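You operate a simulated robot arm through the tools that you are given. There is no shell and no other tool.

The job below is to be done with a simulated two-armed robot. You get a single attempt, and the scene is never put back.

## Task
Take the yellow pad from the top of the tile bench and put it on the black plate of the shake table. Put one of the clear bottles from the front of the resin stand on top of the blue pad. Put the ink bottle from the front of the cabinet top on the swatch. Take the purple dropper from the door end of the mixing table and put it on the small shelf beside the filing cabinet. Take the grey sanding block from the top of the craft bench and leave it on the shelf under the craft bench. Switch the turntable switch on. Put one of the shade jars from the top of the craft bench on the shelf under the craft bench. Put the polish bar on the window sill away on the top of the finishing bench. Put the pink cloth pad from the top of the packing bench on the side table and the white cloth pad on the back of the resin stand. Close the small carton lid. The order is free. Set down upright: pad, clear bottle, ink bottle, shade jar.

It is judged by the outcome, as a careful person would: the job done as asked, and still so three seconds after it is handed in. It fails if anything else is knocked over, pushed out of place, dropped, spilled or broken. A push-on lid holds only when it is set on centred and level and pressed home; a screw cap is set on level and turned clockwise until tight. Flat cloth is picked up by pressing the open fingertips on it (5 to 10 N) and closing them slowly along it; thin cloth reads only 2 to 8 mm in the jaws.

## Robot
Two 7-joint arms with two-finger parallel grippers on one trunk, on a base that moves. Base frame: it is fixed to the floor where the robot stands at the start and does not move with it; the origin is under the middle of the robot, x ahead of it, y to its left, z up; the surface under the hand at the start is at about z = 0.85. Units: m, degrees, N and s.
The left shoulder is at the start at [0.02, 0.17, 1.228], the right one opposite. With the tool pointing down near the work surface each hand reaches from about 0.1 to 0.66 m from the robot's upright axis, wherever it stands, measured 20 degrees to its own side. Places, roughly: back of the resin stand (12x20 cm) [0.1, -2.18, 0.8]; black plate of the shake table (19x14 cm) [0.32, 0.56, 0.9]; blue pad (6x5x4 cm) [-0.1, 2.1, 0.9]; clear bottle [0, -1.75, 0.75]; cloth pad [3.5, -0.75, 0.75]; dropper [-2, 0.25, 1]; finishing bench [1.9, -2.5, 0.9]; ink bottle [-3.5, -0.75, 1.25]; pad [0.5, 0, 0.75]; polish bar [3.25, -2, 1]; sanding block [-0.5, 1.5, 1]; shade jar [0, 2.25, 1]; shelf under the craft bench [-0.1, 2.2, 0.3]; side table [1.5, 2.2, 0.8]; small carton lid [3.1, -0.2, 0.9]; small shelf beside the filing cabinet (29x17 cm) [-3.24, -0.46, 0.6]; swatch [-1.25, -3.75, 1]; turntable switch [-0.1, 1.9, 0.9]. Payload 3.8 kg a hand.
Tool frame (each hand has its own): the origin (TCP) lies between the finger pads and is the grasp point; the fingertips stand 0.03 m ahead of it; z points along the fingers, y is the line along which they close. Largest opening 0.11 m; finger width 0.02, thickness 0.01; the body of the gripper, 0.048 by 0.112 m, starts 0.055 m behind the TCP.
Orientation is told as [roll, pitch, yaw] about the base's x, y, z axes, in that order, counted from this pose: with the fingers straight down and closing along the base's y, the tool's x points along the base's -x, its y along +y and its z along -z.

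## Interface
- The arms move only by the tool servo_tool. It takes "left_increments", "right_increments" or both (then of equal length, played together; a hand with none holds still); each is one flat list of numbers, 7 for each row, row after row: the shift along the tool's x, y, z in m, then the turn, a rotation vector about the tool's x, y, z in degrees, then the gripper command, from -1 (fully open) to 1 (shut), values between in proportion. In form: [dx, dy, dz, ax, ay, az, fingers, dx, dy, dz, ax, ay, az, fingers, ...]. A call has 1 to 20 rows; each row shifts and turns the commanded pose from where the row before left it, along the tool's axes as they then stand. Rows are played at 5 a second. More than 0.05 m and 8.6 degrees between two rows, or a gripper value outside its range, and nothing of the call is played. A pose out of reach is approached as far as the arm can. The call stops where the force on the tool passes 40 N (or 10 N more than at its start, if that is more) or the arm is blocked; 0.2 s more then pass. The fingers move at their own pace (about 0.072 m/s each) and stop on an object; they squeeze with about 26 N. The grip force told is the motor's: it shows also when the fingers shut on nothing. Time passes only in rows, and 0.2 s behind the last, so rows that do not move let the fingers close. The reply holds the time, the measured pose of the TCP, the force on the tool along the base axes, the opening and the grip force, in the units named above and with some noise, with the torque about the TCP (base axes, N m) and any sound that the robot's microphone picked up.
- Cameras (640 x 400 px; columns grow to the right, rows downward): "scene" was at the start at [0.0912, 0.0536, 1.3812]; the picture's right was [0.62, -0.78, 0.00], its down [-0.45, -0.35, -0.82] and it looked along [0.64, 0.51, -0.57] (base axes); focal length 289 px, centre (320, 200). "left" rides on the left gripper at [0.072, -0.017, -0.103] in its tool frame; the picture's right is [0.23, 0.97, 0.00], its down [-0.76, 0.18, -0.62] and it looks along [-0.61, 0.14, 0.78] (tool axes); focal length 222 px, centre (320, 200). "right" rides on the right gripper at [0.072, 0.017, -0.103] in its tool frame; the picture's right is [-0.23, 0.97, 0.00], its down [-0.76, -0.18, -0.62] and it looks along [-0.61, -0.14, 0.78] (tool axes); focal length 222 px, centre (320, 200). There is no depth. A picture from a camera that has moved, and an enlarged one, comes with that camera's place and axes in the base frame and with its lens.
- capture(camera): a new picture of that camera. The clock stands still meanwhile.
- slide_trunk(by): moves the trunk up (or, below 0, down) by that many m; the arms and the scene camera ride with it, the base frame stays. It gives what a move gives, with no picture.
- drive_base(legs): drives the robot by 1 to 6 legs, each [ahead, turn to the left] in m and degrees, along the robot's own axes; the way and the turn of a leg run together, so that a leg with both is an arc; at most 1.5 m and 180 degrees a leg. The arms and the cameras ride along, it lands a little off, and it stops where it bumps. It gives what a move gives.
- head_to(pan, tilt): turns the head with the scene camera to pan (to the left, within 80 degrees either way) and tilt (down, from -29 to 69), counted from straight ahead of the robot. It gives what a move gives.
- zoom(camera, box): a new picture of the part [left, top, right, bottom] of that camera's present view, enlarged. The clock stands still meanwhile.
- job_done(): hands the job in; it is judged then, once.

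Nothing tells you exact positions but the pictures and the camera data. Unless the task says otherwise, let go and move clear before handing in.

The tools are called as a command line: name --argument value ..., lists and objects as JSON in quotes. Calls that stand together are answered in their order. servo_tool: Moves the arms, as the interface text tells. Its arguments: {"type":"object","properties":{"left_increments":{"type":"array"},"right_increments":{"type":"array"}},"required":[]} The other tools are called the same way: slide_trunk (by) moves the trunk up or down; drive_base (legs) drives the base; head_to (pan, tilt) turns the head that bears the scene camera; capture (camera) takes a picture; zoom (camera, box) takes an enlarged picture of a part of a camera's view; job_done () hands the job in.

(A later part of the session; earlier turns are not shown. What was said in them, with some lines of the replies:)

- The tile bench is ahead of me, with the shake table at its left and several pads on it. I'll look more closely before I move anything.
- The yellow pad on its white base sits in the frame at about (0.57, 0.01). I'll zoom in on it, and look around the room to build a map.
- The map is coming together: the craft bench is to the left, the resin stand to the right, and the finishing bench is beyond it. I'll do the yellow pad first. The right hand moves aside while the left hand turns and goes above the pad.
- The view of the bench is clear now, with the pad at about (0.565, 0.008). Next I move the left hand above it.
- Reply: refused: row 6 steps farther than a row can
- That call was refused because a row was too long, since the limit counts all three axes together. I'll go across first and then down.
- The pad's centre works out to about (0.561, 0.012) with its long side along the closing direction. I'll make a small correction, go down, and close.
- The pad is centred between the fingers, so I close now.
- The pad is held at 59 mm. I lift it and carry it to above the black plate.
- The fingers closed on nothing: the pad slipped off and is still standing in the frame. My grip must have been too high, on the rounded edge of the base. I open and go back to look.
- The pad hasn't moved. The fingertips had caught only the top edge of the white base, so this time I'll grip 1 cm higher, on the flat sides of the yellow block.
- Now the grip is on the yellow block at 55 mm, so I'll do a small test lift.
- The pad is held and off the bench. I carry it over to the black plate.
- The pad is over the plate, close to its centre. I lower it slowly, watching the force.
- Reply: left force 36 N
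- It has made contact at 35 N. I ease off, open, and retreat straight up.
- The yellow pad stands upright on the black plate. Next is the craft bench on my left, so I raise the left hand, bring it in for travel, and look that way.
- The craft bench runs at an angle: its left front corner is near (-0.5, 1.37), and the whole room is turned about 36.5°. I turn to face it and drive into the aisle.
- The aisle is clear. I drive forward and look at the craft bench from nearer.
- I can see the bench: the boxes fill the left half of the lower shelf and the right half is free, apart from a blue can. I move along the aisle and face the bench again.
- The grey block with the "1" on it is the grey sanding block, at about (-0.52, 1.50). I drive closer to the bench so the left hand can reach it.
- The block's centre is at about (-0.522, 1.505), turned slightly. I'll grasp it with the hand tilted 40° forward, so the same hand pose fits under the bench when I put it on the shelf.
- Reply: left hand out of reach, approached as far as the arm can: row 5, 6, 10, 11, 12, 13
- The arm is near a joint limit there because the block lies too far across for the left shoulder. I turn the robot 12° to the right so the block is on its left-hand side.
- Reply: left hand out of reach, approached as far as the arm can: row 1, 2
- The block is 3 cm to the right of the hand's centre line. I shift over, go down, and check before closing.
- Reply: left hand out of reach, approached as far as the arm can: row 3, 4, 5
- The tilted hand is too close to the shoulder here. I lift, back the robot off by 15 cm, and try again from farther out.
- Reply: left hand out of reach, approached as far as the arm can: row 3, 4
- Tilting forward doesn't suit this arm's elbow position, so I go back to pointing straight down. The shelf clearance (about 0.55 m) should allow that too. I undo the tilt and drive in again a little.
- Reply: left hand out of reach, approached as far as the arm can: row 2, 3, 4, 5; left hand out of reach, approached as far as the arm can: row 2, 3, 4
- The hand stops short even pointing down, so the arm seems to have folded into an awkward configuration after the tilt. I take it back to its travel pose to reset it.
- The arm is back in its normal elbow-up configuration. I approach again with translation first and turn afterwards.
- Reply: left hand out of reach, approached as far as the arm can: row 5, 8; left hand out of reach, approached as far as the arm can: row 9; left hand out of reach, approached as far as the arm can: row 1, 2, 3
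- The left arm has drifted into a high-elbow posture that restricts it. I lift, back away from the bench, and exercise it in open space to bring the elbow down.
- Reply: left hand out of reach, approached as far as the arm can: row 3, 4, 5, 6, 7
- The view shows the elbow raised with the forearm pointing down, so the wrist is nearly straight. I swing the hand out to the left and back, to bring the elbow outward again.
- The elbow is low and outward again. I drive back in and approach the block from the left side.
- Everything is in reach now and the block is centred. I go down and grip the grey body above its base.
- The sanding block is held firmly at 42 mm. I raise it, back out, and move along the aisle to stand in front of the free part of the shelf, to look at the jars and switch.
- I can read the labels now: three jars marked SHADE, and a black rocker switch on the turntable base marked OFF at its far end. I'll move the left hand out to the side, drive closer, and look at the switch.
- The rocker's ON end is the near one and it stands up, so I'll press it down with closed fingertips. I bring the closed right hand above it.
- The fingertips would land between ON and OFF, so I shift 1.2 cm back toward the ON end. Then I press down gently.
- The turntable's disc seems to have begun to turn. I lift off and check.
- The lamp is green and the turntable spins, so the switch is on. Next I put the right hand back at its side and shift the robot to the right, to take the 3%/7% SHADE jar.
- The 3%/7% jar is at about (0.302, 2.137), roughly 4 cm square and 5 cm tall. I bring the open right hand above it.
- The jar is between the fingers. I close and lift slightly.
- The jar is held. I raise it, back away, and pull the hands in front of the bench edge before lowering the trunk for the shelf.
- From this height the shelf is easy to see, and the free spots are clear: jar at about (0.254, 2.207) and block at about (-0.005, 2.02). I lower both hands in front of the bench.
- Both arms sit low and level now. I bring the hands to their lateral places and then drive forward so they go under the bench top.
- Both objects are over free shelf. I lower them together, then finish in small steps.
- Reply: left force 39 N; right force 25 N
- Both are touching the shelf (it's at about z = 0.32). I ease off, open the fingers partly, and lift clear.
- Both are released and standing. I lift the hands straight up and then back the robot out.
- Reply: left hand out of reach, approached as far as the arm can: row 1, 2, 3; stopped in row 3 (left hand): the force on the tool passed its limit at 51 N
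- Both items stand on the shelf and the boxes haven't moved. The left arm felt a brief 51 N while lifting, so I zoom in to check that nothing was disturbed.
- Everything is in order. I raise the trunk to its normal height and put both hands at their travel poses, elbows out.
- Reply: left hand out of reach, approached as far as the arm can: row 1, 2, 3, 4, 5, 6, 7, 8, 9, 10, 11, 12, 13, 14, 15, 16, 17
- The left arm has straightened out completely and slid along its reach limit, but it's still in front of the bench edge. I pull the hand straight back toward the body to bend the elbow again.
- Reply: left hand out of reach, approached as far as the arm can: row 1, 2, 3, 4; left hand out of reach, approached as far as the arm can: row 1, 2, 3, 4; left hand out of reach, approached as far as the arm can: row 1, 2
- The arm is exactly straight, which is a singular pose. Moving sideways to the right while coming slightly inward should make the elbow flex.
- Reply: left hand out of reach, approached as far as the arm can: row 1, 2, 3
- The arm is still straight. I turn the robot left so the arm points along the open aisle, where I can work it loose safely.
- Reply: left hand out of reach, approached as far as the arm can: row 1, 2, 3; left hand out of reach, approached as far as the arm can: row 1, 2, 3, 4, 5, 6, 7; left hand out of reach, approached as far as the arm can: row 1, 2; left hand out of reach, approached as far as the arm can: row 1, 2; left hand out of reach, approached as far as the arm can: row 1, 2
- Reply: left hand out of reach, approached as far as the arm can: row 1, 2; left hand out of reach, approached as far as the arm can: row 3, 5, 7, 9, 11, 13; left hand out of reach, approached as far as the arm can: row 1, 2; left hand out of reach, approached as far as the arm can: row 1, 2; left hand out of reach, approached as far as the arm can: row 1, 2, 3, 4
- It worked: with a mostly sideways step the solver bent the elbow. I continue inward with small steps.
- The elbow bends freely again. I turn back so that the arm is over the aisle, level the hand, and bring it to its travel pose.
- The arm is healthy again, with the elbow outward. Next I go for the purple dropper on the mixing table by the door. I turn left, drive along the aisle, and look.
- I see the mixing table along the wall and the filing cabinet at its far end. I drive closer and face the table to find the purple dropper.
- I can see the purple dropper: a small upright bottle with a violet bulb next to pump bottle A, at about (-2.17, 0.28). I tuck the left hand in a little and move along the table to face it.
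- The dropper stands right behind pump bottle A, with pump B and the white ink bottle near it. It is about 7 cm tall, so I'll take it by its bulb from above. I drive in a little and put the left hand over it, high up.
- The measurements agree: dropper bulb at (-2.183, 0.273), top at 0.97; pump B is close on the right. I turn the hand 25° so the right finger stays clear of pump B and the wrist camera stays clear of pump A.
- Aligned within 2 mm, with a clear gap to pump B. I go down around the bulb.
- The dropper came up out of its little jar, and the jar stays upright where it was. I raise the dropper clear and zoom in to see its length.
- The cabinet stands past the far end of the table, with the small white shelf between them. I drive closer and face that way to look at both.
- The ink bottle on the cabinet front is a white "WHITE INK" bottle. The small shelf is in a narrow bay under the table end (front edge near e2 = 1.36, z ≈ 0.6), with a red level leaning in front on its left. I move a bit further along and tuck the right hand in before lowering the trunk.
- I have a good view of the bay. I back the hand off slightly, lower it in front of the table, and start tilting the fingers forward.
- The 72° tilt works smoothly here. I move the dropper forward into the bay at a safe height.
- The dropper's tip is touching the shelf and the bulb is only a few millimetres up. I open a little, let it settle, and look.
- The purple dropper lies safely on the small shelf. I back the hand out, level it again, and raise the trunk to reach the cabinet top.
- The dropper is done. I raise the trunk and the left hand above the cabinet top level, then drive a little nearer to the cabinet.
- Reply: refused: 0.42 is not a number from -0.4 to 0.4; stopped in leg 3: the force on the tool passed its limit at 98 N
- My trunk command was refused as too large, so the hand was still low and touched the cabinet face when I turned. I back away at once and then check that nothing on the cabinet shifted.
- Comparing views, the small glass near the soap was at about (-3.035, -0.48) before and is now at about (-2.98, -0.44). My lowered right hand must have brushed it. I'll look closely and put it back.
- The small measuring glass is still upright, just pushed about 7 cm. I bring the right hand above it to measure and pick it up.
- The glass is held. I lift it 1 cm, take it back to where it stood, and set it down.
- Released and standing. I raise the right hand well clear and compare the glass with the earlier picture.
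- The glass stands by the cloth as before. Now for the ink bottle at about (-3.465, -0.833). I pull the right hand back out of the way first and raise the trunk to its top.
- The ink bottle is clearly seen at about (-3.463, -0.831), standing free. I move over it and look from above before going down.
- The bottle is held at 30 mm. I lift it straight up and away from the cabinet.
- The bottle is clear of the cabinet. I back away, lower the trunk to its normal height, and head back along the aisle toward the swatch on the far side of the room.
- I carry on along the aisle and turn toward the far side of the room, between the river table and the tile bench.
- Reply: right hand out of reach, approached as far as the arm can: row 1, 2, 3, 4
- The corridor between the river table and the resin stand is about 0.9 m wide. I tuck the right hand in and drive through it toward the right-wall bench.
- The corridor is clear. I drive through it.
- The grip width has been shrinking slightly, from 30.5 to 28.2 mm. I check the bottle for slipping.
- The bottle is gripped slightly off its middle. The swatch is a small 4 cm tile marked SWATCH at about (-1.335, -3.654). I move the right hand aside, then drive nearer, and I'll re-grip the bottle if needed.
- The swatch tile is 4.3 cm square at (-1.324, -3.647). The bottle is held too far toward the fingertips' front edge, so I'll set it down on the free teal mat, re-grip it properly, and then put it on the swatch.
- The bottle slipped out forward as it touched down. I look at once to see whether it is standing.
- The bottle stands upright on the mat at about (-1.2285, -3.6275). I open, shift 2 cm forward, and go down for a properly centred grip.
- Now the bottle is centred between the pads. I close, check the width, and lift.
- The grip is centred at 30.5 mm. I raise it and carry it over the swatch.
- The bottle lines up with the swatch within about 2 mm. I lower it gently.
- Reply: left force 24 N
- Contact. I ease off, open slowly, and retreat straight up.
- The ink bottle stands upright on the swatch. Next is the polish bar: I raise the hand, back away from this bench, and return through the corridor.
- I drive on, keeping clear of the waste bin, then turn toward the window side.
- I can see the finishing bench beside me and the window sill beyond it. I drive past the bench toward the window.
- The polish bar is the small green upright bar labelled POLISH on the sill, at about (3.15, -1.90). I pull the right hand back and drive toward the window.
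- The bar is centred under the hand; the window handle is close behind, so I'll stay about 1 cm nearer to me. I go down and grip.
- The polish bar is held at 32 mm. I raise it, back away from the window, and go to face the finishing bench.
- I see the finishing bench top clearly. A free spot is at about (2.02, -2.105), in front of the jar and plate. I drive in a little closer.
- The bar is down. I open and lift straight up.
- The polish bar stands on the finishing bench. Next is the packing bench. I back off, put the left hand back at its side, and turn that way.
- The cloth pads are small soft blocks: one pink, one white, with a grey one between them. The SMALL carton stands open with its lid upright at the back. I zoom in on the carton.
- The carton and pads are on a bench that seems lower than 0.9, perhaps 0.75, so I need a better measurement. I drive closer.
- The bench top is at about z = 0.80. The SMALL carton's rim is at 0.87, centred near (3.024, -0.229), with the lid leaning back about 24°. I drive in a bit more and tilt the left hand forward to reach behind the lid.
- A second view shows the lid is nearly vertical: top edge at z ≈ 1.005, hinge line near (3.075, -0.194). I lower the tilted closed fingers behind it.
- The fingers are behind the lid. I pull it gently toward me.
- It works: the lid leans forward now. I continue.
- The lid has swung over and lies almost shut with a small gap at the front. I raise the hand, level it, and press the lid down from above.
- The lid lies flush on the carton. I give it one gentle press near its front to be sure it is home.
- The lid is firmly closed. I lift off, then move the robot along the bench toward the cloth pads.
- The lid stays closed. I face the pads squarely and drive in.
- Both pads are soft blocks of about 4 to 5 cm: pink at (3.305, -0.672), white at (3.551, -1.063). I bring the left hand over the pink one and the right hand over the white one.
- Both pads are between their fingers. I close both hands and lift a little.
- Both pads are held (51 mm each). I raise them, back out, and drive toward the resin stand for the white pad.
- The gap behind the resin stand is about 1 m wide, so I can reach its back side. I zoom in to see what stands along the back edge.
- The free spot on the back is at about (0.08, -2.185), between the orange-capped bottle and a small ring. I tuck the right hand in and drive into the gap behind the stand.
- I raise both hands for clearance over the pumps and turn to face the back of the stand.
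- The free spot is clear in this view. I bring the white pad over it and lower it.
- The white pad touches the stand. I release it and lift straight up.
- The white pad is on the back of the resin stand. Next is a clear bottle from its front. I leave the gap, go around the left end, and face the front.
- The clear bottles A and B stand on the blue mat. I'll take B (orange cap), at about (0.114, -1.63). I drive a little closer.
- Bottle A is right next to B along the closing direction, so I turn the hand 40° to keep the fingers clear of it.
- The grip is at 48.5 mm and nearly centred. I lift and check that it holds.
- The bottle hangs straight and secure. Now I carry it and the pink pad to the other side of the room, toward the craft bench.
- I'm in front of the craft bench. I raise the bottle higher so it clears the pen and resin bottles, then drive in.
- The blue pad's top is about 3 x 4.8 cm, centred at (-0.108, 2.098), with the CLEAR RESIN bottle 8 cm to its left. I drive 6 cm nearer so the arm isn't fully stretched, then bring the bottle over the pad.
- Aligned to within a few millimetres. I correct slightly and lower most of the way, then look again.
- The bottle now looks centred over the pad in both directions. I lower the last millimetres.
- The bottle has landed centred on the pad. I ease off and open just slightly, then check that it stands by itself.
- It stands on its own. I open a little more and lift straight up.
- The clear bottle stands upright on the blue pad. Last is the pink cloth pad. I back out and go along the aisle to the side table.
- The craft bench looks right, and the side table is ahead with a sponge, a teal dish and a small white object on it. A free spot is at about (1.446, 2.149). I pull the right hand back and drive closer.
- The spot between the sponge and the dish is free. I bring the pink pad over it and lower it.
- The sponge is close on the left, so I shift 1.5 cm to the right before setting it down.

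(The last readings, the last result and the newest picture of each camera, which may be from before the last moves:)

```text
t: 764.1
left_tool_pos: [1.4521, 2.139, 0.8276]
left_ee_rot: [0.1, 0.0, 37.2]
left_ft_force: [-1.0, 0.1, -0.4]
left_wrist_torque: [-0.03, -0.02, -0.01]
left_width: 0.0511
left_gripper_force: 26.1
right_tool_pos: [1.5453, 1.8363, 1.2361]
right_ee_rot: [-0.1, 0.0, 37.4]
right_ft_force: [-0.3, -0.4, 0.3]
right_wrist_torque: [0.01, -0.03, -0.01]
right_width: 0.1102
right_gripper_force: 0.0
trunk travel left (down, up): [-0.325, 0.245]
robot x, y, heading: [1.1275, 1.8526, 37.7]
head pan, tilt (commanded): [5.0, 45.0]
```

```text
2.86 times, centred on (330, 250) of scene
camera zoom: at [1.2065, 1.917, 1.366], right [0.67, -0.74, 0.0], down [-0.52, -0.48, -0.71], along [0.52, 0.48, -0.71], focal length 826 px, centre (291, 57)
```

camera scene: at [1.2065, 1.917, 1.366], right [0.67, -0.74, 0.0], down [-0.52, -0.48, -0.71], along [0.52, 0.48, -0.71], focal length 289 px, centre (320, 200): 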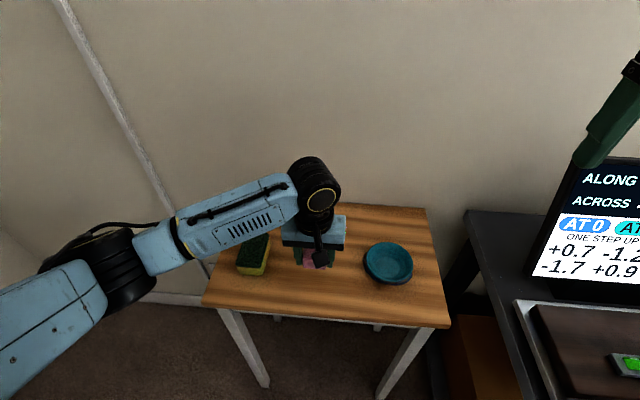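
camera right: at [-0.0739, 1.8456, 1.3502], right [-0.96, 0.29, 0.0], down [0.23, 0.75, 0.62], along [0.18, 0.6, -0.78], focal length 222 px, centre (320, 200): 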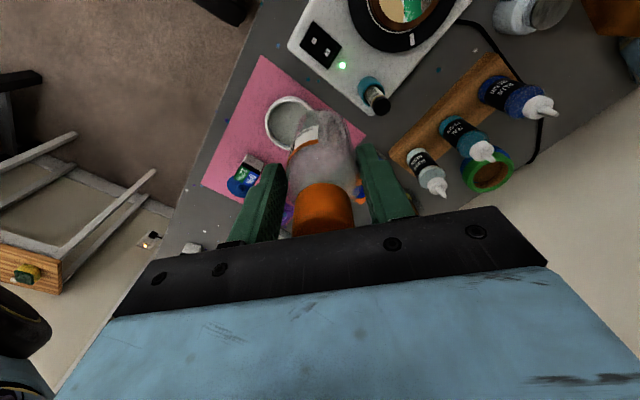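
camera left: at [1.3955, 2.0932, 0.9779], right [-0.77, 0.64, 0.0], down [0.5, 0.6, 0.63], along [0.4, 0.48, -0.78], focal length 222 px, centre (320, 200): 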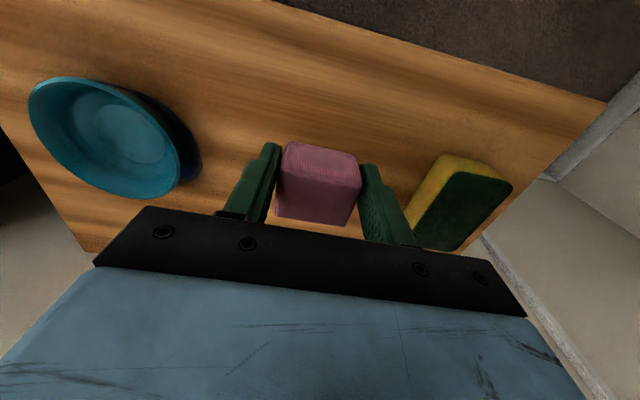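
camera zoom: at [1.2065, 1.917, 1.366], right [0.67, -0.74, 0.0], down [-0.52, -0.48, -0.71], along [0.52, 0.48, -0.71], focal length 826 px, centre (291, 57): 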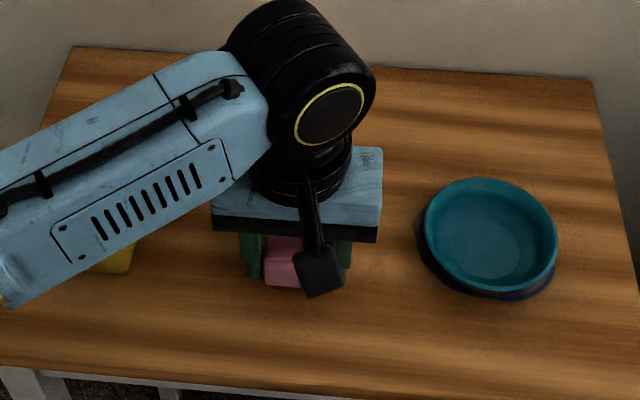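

servo_tool --left_increments '[0, 0, 0.003, 0, 0, 0, 1, 0, 0, 0.003, 0, 0, 0, 1, 0, 0, 0, 0, 0, 0, 1]'

servo_tool --left_increments '[0, 0, 0.003, 0, 0, 0, 1, 0, 0, 0.002, 0, 0, 0, 1, 0, 0, 0, 0, 0, 0, 1]'

servo_tool --left_increments '[0, 0, 0.003, 0, 0, 0, 1, 0, 0, 0.002, 0, 0, 0, 1, 0, 0, 0, 0, 0, 0, 1]'

```text
t: 764.9
left_tool_pos: [1.4517, 2.1395, 0.8223]
left_ee_rot: [0.0, -0.1, 37.3]
left_ft_force: [0.7, -0.2, -0.9]
left_wrist_torque: [-0.03, 0.0, 0.0]
left_width: 0.0513
left_gripper_force: 25.3
right_tool_pos: [1.5453, 1.8373, 1.237]
right_ee_rot: [-0.2, 0.0, 37.3]
right_ft_force: [-0.4, -0.3, -0.6]
right_wrist_torque: [0.01, 0.0, 0.01]
right_width: 0.1101
right_gripper_force: 0.1
trunk travel left (down, up): [-0.325, 0.245]
robot x, y, heading: [1.133, 1.8484, 37.4]
head pan, tilt (commanded): [5.0, 45.0]
```

```text
t: 765.7
left_tool_pos: [1.4521, 2.1389, 0.8182]
left_ee_rot: [0.0, -0.1, 37.3]
left_ft_force: [-0.4, -1.1, 1.5]
left_wrist_torque: [0.03, -0.03, 0.03]
left_width: 0.0511
left_gripper_force: 25.5
right_tool_pos: [1.5458, 1.8367, 1.2361]
right_ee_rot: [-0.1, 0.0, 37.5]
right_ft_force: [-1.1, 0.1, -0.2]
right_wrist_torque: [0.01, 0.03, 0.0]
right_width: 0.1098
right_gripper_force: 0.1
trunk travel left (down, up): [-0.325, 0.245]
robot x, y, heading: [1.1318, 1.8509, 37.4]
head pan, tilt (commanded): [5.0, 45.0]
```

```text
t: 766.5
left_tool_pos: [1.453, 2.1388, 0.8155]
left_ee_rot: [-0.1, -0.6, 37.3]
left_ft_force: [-6.9, 0.8, 35.0]
left_wrist_torque: [0.14, 0.12, 0.03]
left_width: 0.0516
left_gripper_force: 25.8
right_tool_pos: [1.5435, 1.8371, 1.2368]
right_ee_rot: [-0.1, -0.1, 37.4]
right_ft_force: [0.5, 0.5, -0.3]
right_wrist_torque: [-0.03, 0.01, -0.01]
right_width: 0.11
right_gripper_force: 0.2
trunk travel left (down, up): [-0.325, 0.245]
robot x, y, heading: [1.1275, 1.8522, 37.4]
head pan, tilt (commanded): [5.0, 45.0]
```

The pink pad is down. I ease off, open partway, and lift clear.

servo_tool --left_increments '[0, 0, -0.004, 0, 0, 0, 1, 0, 0, 0, 0, 0, 0, 1, 0, 0, 0, 0, 0, 0, -0.05, 0, 0, 0, 0, 0, 0, -0.3, 0, 0, 0, 0, 0, 0, -0.3, 0, 0, -0.03, 0, 0, 0, -0.3, 0, 0, -0.045, 0, 0, 0, -0.3, 0, 0, -0.045, 0, 0, 0, -0.3, 0, 0, -0.045, 0, 0, 0, -0.3, 0, 0, -0.045, 0, 0, 0, -0.3, 0, 0, -0.045, 0, 0, 0, -0.3, 0, 0, -0.045, 0, 0, 0, -0.3, 0, 0, -0.045, 0, 0, 0, -0.3]'

capture --camera "scene"

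capture --camera "left"

```text
t: 769.3
left_tool_pos: [1.4507, 2.1362, 1.1639]
left_ee_rot: [0.1, -0.1, 37.2]
left_ft_force: [-0.1, -0.6, 0.7]
left_wrist_torque: [0.0, -0.06, -0.03]
left_width: 0.0714
left_gripper_force: 0.1
right_tool_pos: [1.5438, 1.8377, 1.2385]
right_ee_rot: [-0.1, -0.1, 37.4]
right_ft_force: [-0.9, -0.5, 1.1]
right_wrist_torque: [0.01, 0.01, 0.03]
right_width: 0.11
right_gripper_force: 0.0
trunk travel left (down, up): [-0.325, 0.245]
robot x, y, heading: [1.1306, 1.8536, 37.5]
head pan, tilt (commanded): [5.0, 45.0]
```

```text
taken
camera scene: at [1.2061, 1.9166, 1.366], right [0.67, -0.74, 0.0], down [-0.52, -0.48, -0.71], along [0.52, 0.48, -0.71], focal length 289 px, centre (320, 200)
```

scene: 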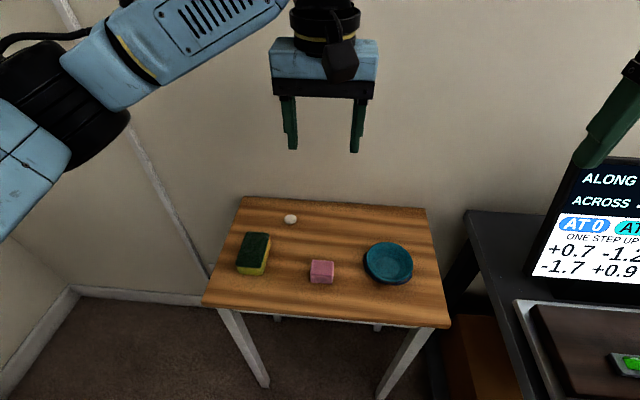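

```text
taken
camera left: at [1.404, 2.0797, 1.2667], right [-0.77, 0.64, 0.0], down [0.5, 0.6, 0.62], along [0.4, 0.48, -0.78], focal length 222 px, centre (320, 200)
```

left: 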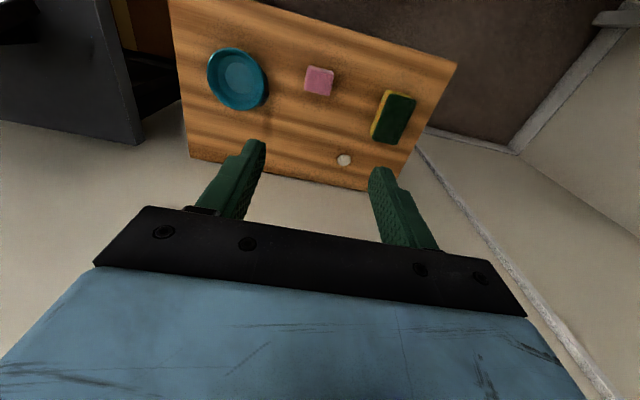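

All the items are placed. Before handing in, I back off a little and check the bottle on the pad and the yellow pad once more.

drive_base --legs '[[-0.35, 0]]'

head_to --pan 78 --tilt 25

capture --camera "scene"

head_to --pan -78 --tilt 30

capture --camera "scene"

```text
t: 771.5
left_tool_pos: [1.1768, 1.9259, 1.1637]
left_ee_rot: [0.0, -0.2, 37.2]
left_ft_force: [-0.3, 0.0, 0.7]
left_wrist_torque: [-0.01, -0.02, 0.03]
left_width: 0.0717
left_gripper_force: 0.0
right_tool_pos: [1.2675, 1.6249, 1.2363]
right_ee_rot: [-0.1, 0.0, 37.4]
right_ft_force: [0.6, 0.2, -0.3]
right_wrist_torque: [0.05, -0.02, -0.02]
right_width: 0.11
right_gripper_force: 0.1
trunk travel left (down, up): [-0.325, 0.245]
robot x, y, heading: [0.8546, 1.6415, 37.4]
head pan, tilt (commanded): [5.0, 45.0]
```

```text
t: 773.0
left_tool_pos: [1.1772, 1.9262, 1.1623]
left_ee_rot: [0.1, -0.1, 37.2]
left_ft_force: [-0.2, -1.1, 0.3]
left_wrist_torque: [0.0, -0.04, -0.04]
left_width: 0.0718
left_gripper_force: 0.0
right_tool_pos: [1.2696, 1.6248, 1.2374]
right_ee_rot: [-0.1, -0.1, 37.4]
right_ft_force: [0.2, -0.5, -0.7]
right_wrist_torque: [0.0, -0.01, -0.01]
right_width: 0.1099
right_gripper_force: 0.1
trunk travel left (down, up): [-0.325, 0.245]
robot x, y, heading: [0.853, 1.6386, 37.4]
head pan, tilt (commanded): [78.0, 25.0]
```

```text
taken
camera scene: at [0.8315, 1.7346, 1.3965], right [0.9, 0.43, 0.0], down [0.18, -0.38, -0.91], along [-0.39, 0.82, -0.42], focal length 289 px, centre (320, 200)
```

scene: 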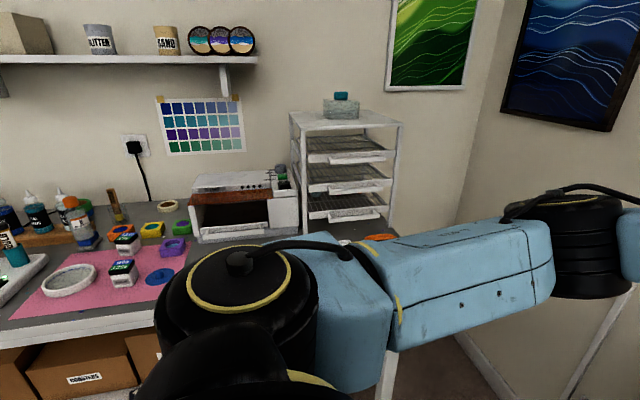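

```text
t: 775.4
left_tool_pos: [1.1784, 1.9266, 1.1626]
left_ee_rot: [0.1, 0.0, 37.3]
left_ft_force: [0.6, -0.2, -0.5]
left_wrist_torque: [0.01, 0.01, -0.04]
left_width: 0.0712
left_gripper_force: 0.1
right_tool_pos: [1.2692, 1.6257, 1.2365]
right_ee_rot: [-0.1, -0.1, 37.4]
right_ft_force: [-0.4, -0.1, 0.0]
right_wrist_torque: [-0.01, 0.02, -0.01]
right_width: 0.1098
right_gripper_force: 0.0
trunk travel left (down, up): [-0.325, 0.245]
robot x, y, heading: [0.8517, 1.6405, 37.5]
head pan, tilt (commanded): [-78.0, 30.0]
```

```text
taken
camera scene: at [0.9396, 1.5924, 1.3886], right [-0.65, -0.76, 0.0], down [-0.38, 0.33, -0.87], along [0.66, -0.56, -0.5], focal length 289 px, centre (320, 200)
```

scene: 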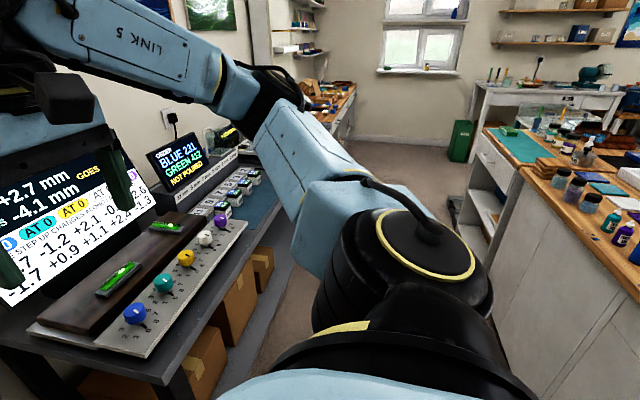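

The bottle stands fine. I back along the aisle to see the shake table once more.

drive_base --legs '[[-0.9, 0]]'

capture --camera "scene"

head_to --pan 70 --tilt 30

capture --camera "scene"

```text
t: 780.2
left_tool_pos: [0.4585, 1.3776, 1.1635]
left_ee_rot: [0.0, 0.0, 37.7]
left_ft_force: [-0.4, -0.6, 0.7]
left_wrist_torque: [0.0, 0.01, -0.01]
left_width: 0.0713
left_gripper_force: 0.0
right_tool_pos: [0.5538, 1.0769, 1.2367]
right_ee_rot: [-0.2, 0.0, 37.9]
right_ft_force: [1.0, 0.2, -0.5]
right_wrist_torque: [-0.01, -0.04, -0.02]
right_width: 0.1102
right_gripper_force: 0.0
trunk travel left (down, up): [-0.325, 0.245]
robot x, y, heading: [0.1378, 1.0891, 38.0]
head pan, tilt (commanded): [-78.0, 30.0]
```

```text
taken
camera scene: at [0.2242, 1.0413, 1.3886], right [-0.64, -0.76, 0.0], down [-0.38, 0.32, -0.87], along [0.66, -0.56, -0.5], focal length 289 px, centre (320, 200)
```

scene: 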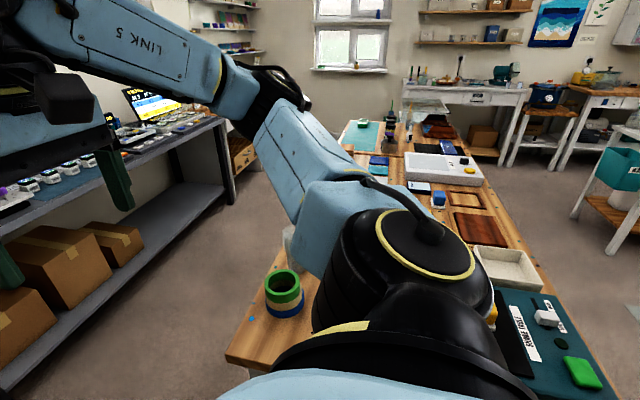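

```text
t: 782.5
left_tool_pos: [0.4589, 1.3771, 1.1616]
left_ee_rot: [0.0, -0.1, 37.7]
left_ft_force: [0.2, 0.5, 0.9]
left_wrist_torque: [0.01, 0.01, -0.01]
left_width: 0.0716
left_gripper_force: 0.0
right_tool_pos: [0.5534, 1.0767, 1.237]
right_ee_rot: [-0.1, 0.1, 37.9]
right_ft_force: [0.1, -0.3, -0.8]
right_wrist_torque: [0.02, -0.03, 0.01]
right_width: 0.11
right_gripper_force: 0.1
trunk travel left (down, up): [-0.325, 0.245]
robot x, y, heading: [0.1336, 1.0849, 38.2]
head pan, tilt (commanded): [70.0, 30.0]
```

```text
taken
camera scene: at [0.1276, 1.1859, 1.3886], right [0.95, 0.31, 0.0], down [0.15, -0.48, -0.87], along [-0.27, 0.82, -0.5], focal length 289 px, centre (320, 200)
```

scene: 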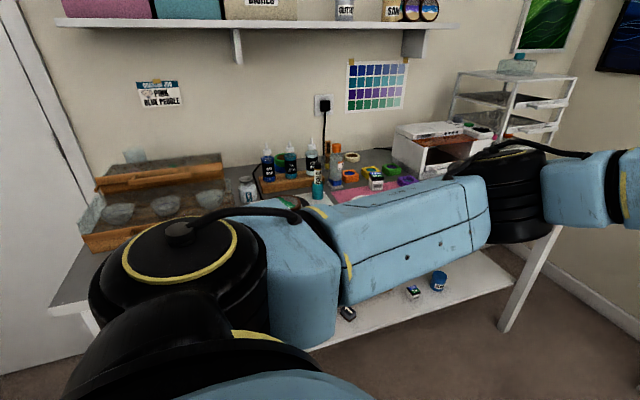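

Every item is where it should be: 
- **Tile bench:** the yellow pad is on the black plate.
- **Craft bench:** the clear bottle stands on the blue pad, the turntable switch is on, and the sanding block and shade jar are on the lower shelf.
- **Elsewhere:** the ink bottle is on the swatch, the dropper is on the small shelf, the polish bar is on the finishing bench, and the small carton lid is closed. The pink pad is on the side table and the white pad on the back of the resin stand.

One thing was disturbed on the way: my right hand pushed a small measuring glass on the mixing table about 7 cm. I put it back where it had stood, to within about 1 cm. Both hands are empty and clear, so I hand in.

job_done

```text
The job is handed in.
```

The job is handed in, and every part of it was done. I haven't been told how it was judged.

| Item | Where it is now |
|---|---|
| Yellow pad | Upright on the black plate of the shake table |
| Clear bottle (B, orange cap) | Upright on the blue pad |
| Ink bottle | Upright on the swatch |
| Purple dropper | Lying on the small shelf beside the filing cabinet |
| Grey sanding block | On the shelf under the craft bench |
| Shade jar (3%/7%) | Upright on the shelf under the craft bench |
| Turntable switch | On: the lamp was green and the disc turning |
| Polish bar | On the top of the finishing bench |
| Pink cloth pad | On the side table |
| White cloth pad | On the back of the resin stand |
| Small carton lid | Closed and pressed down |

Four things went wrong on the way:
- **Measuring glass:** my right hand pushed a small glass on the mixing table about 7 cm. It stayed upright, and I put it back to within about 1 cm of where it had stood.
- **Filing cabinet:** my left hand pressed against the cabinet front at up to 98 N. Nothing on top appeared to shift.
- **Ink bottle:** it slipped out of the grip as I set it down on the mat to re-grip it. It landed upright, and I then placed it on the swatch.
- **Under the craft bench:** the left hand met about 51 N while lifting away from the shelf. I checked afterwards and nothing had moved.

The dropper came out of its small jar. I left the jar standing on the mixing table.
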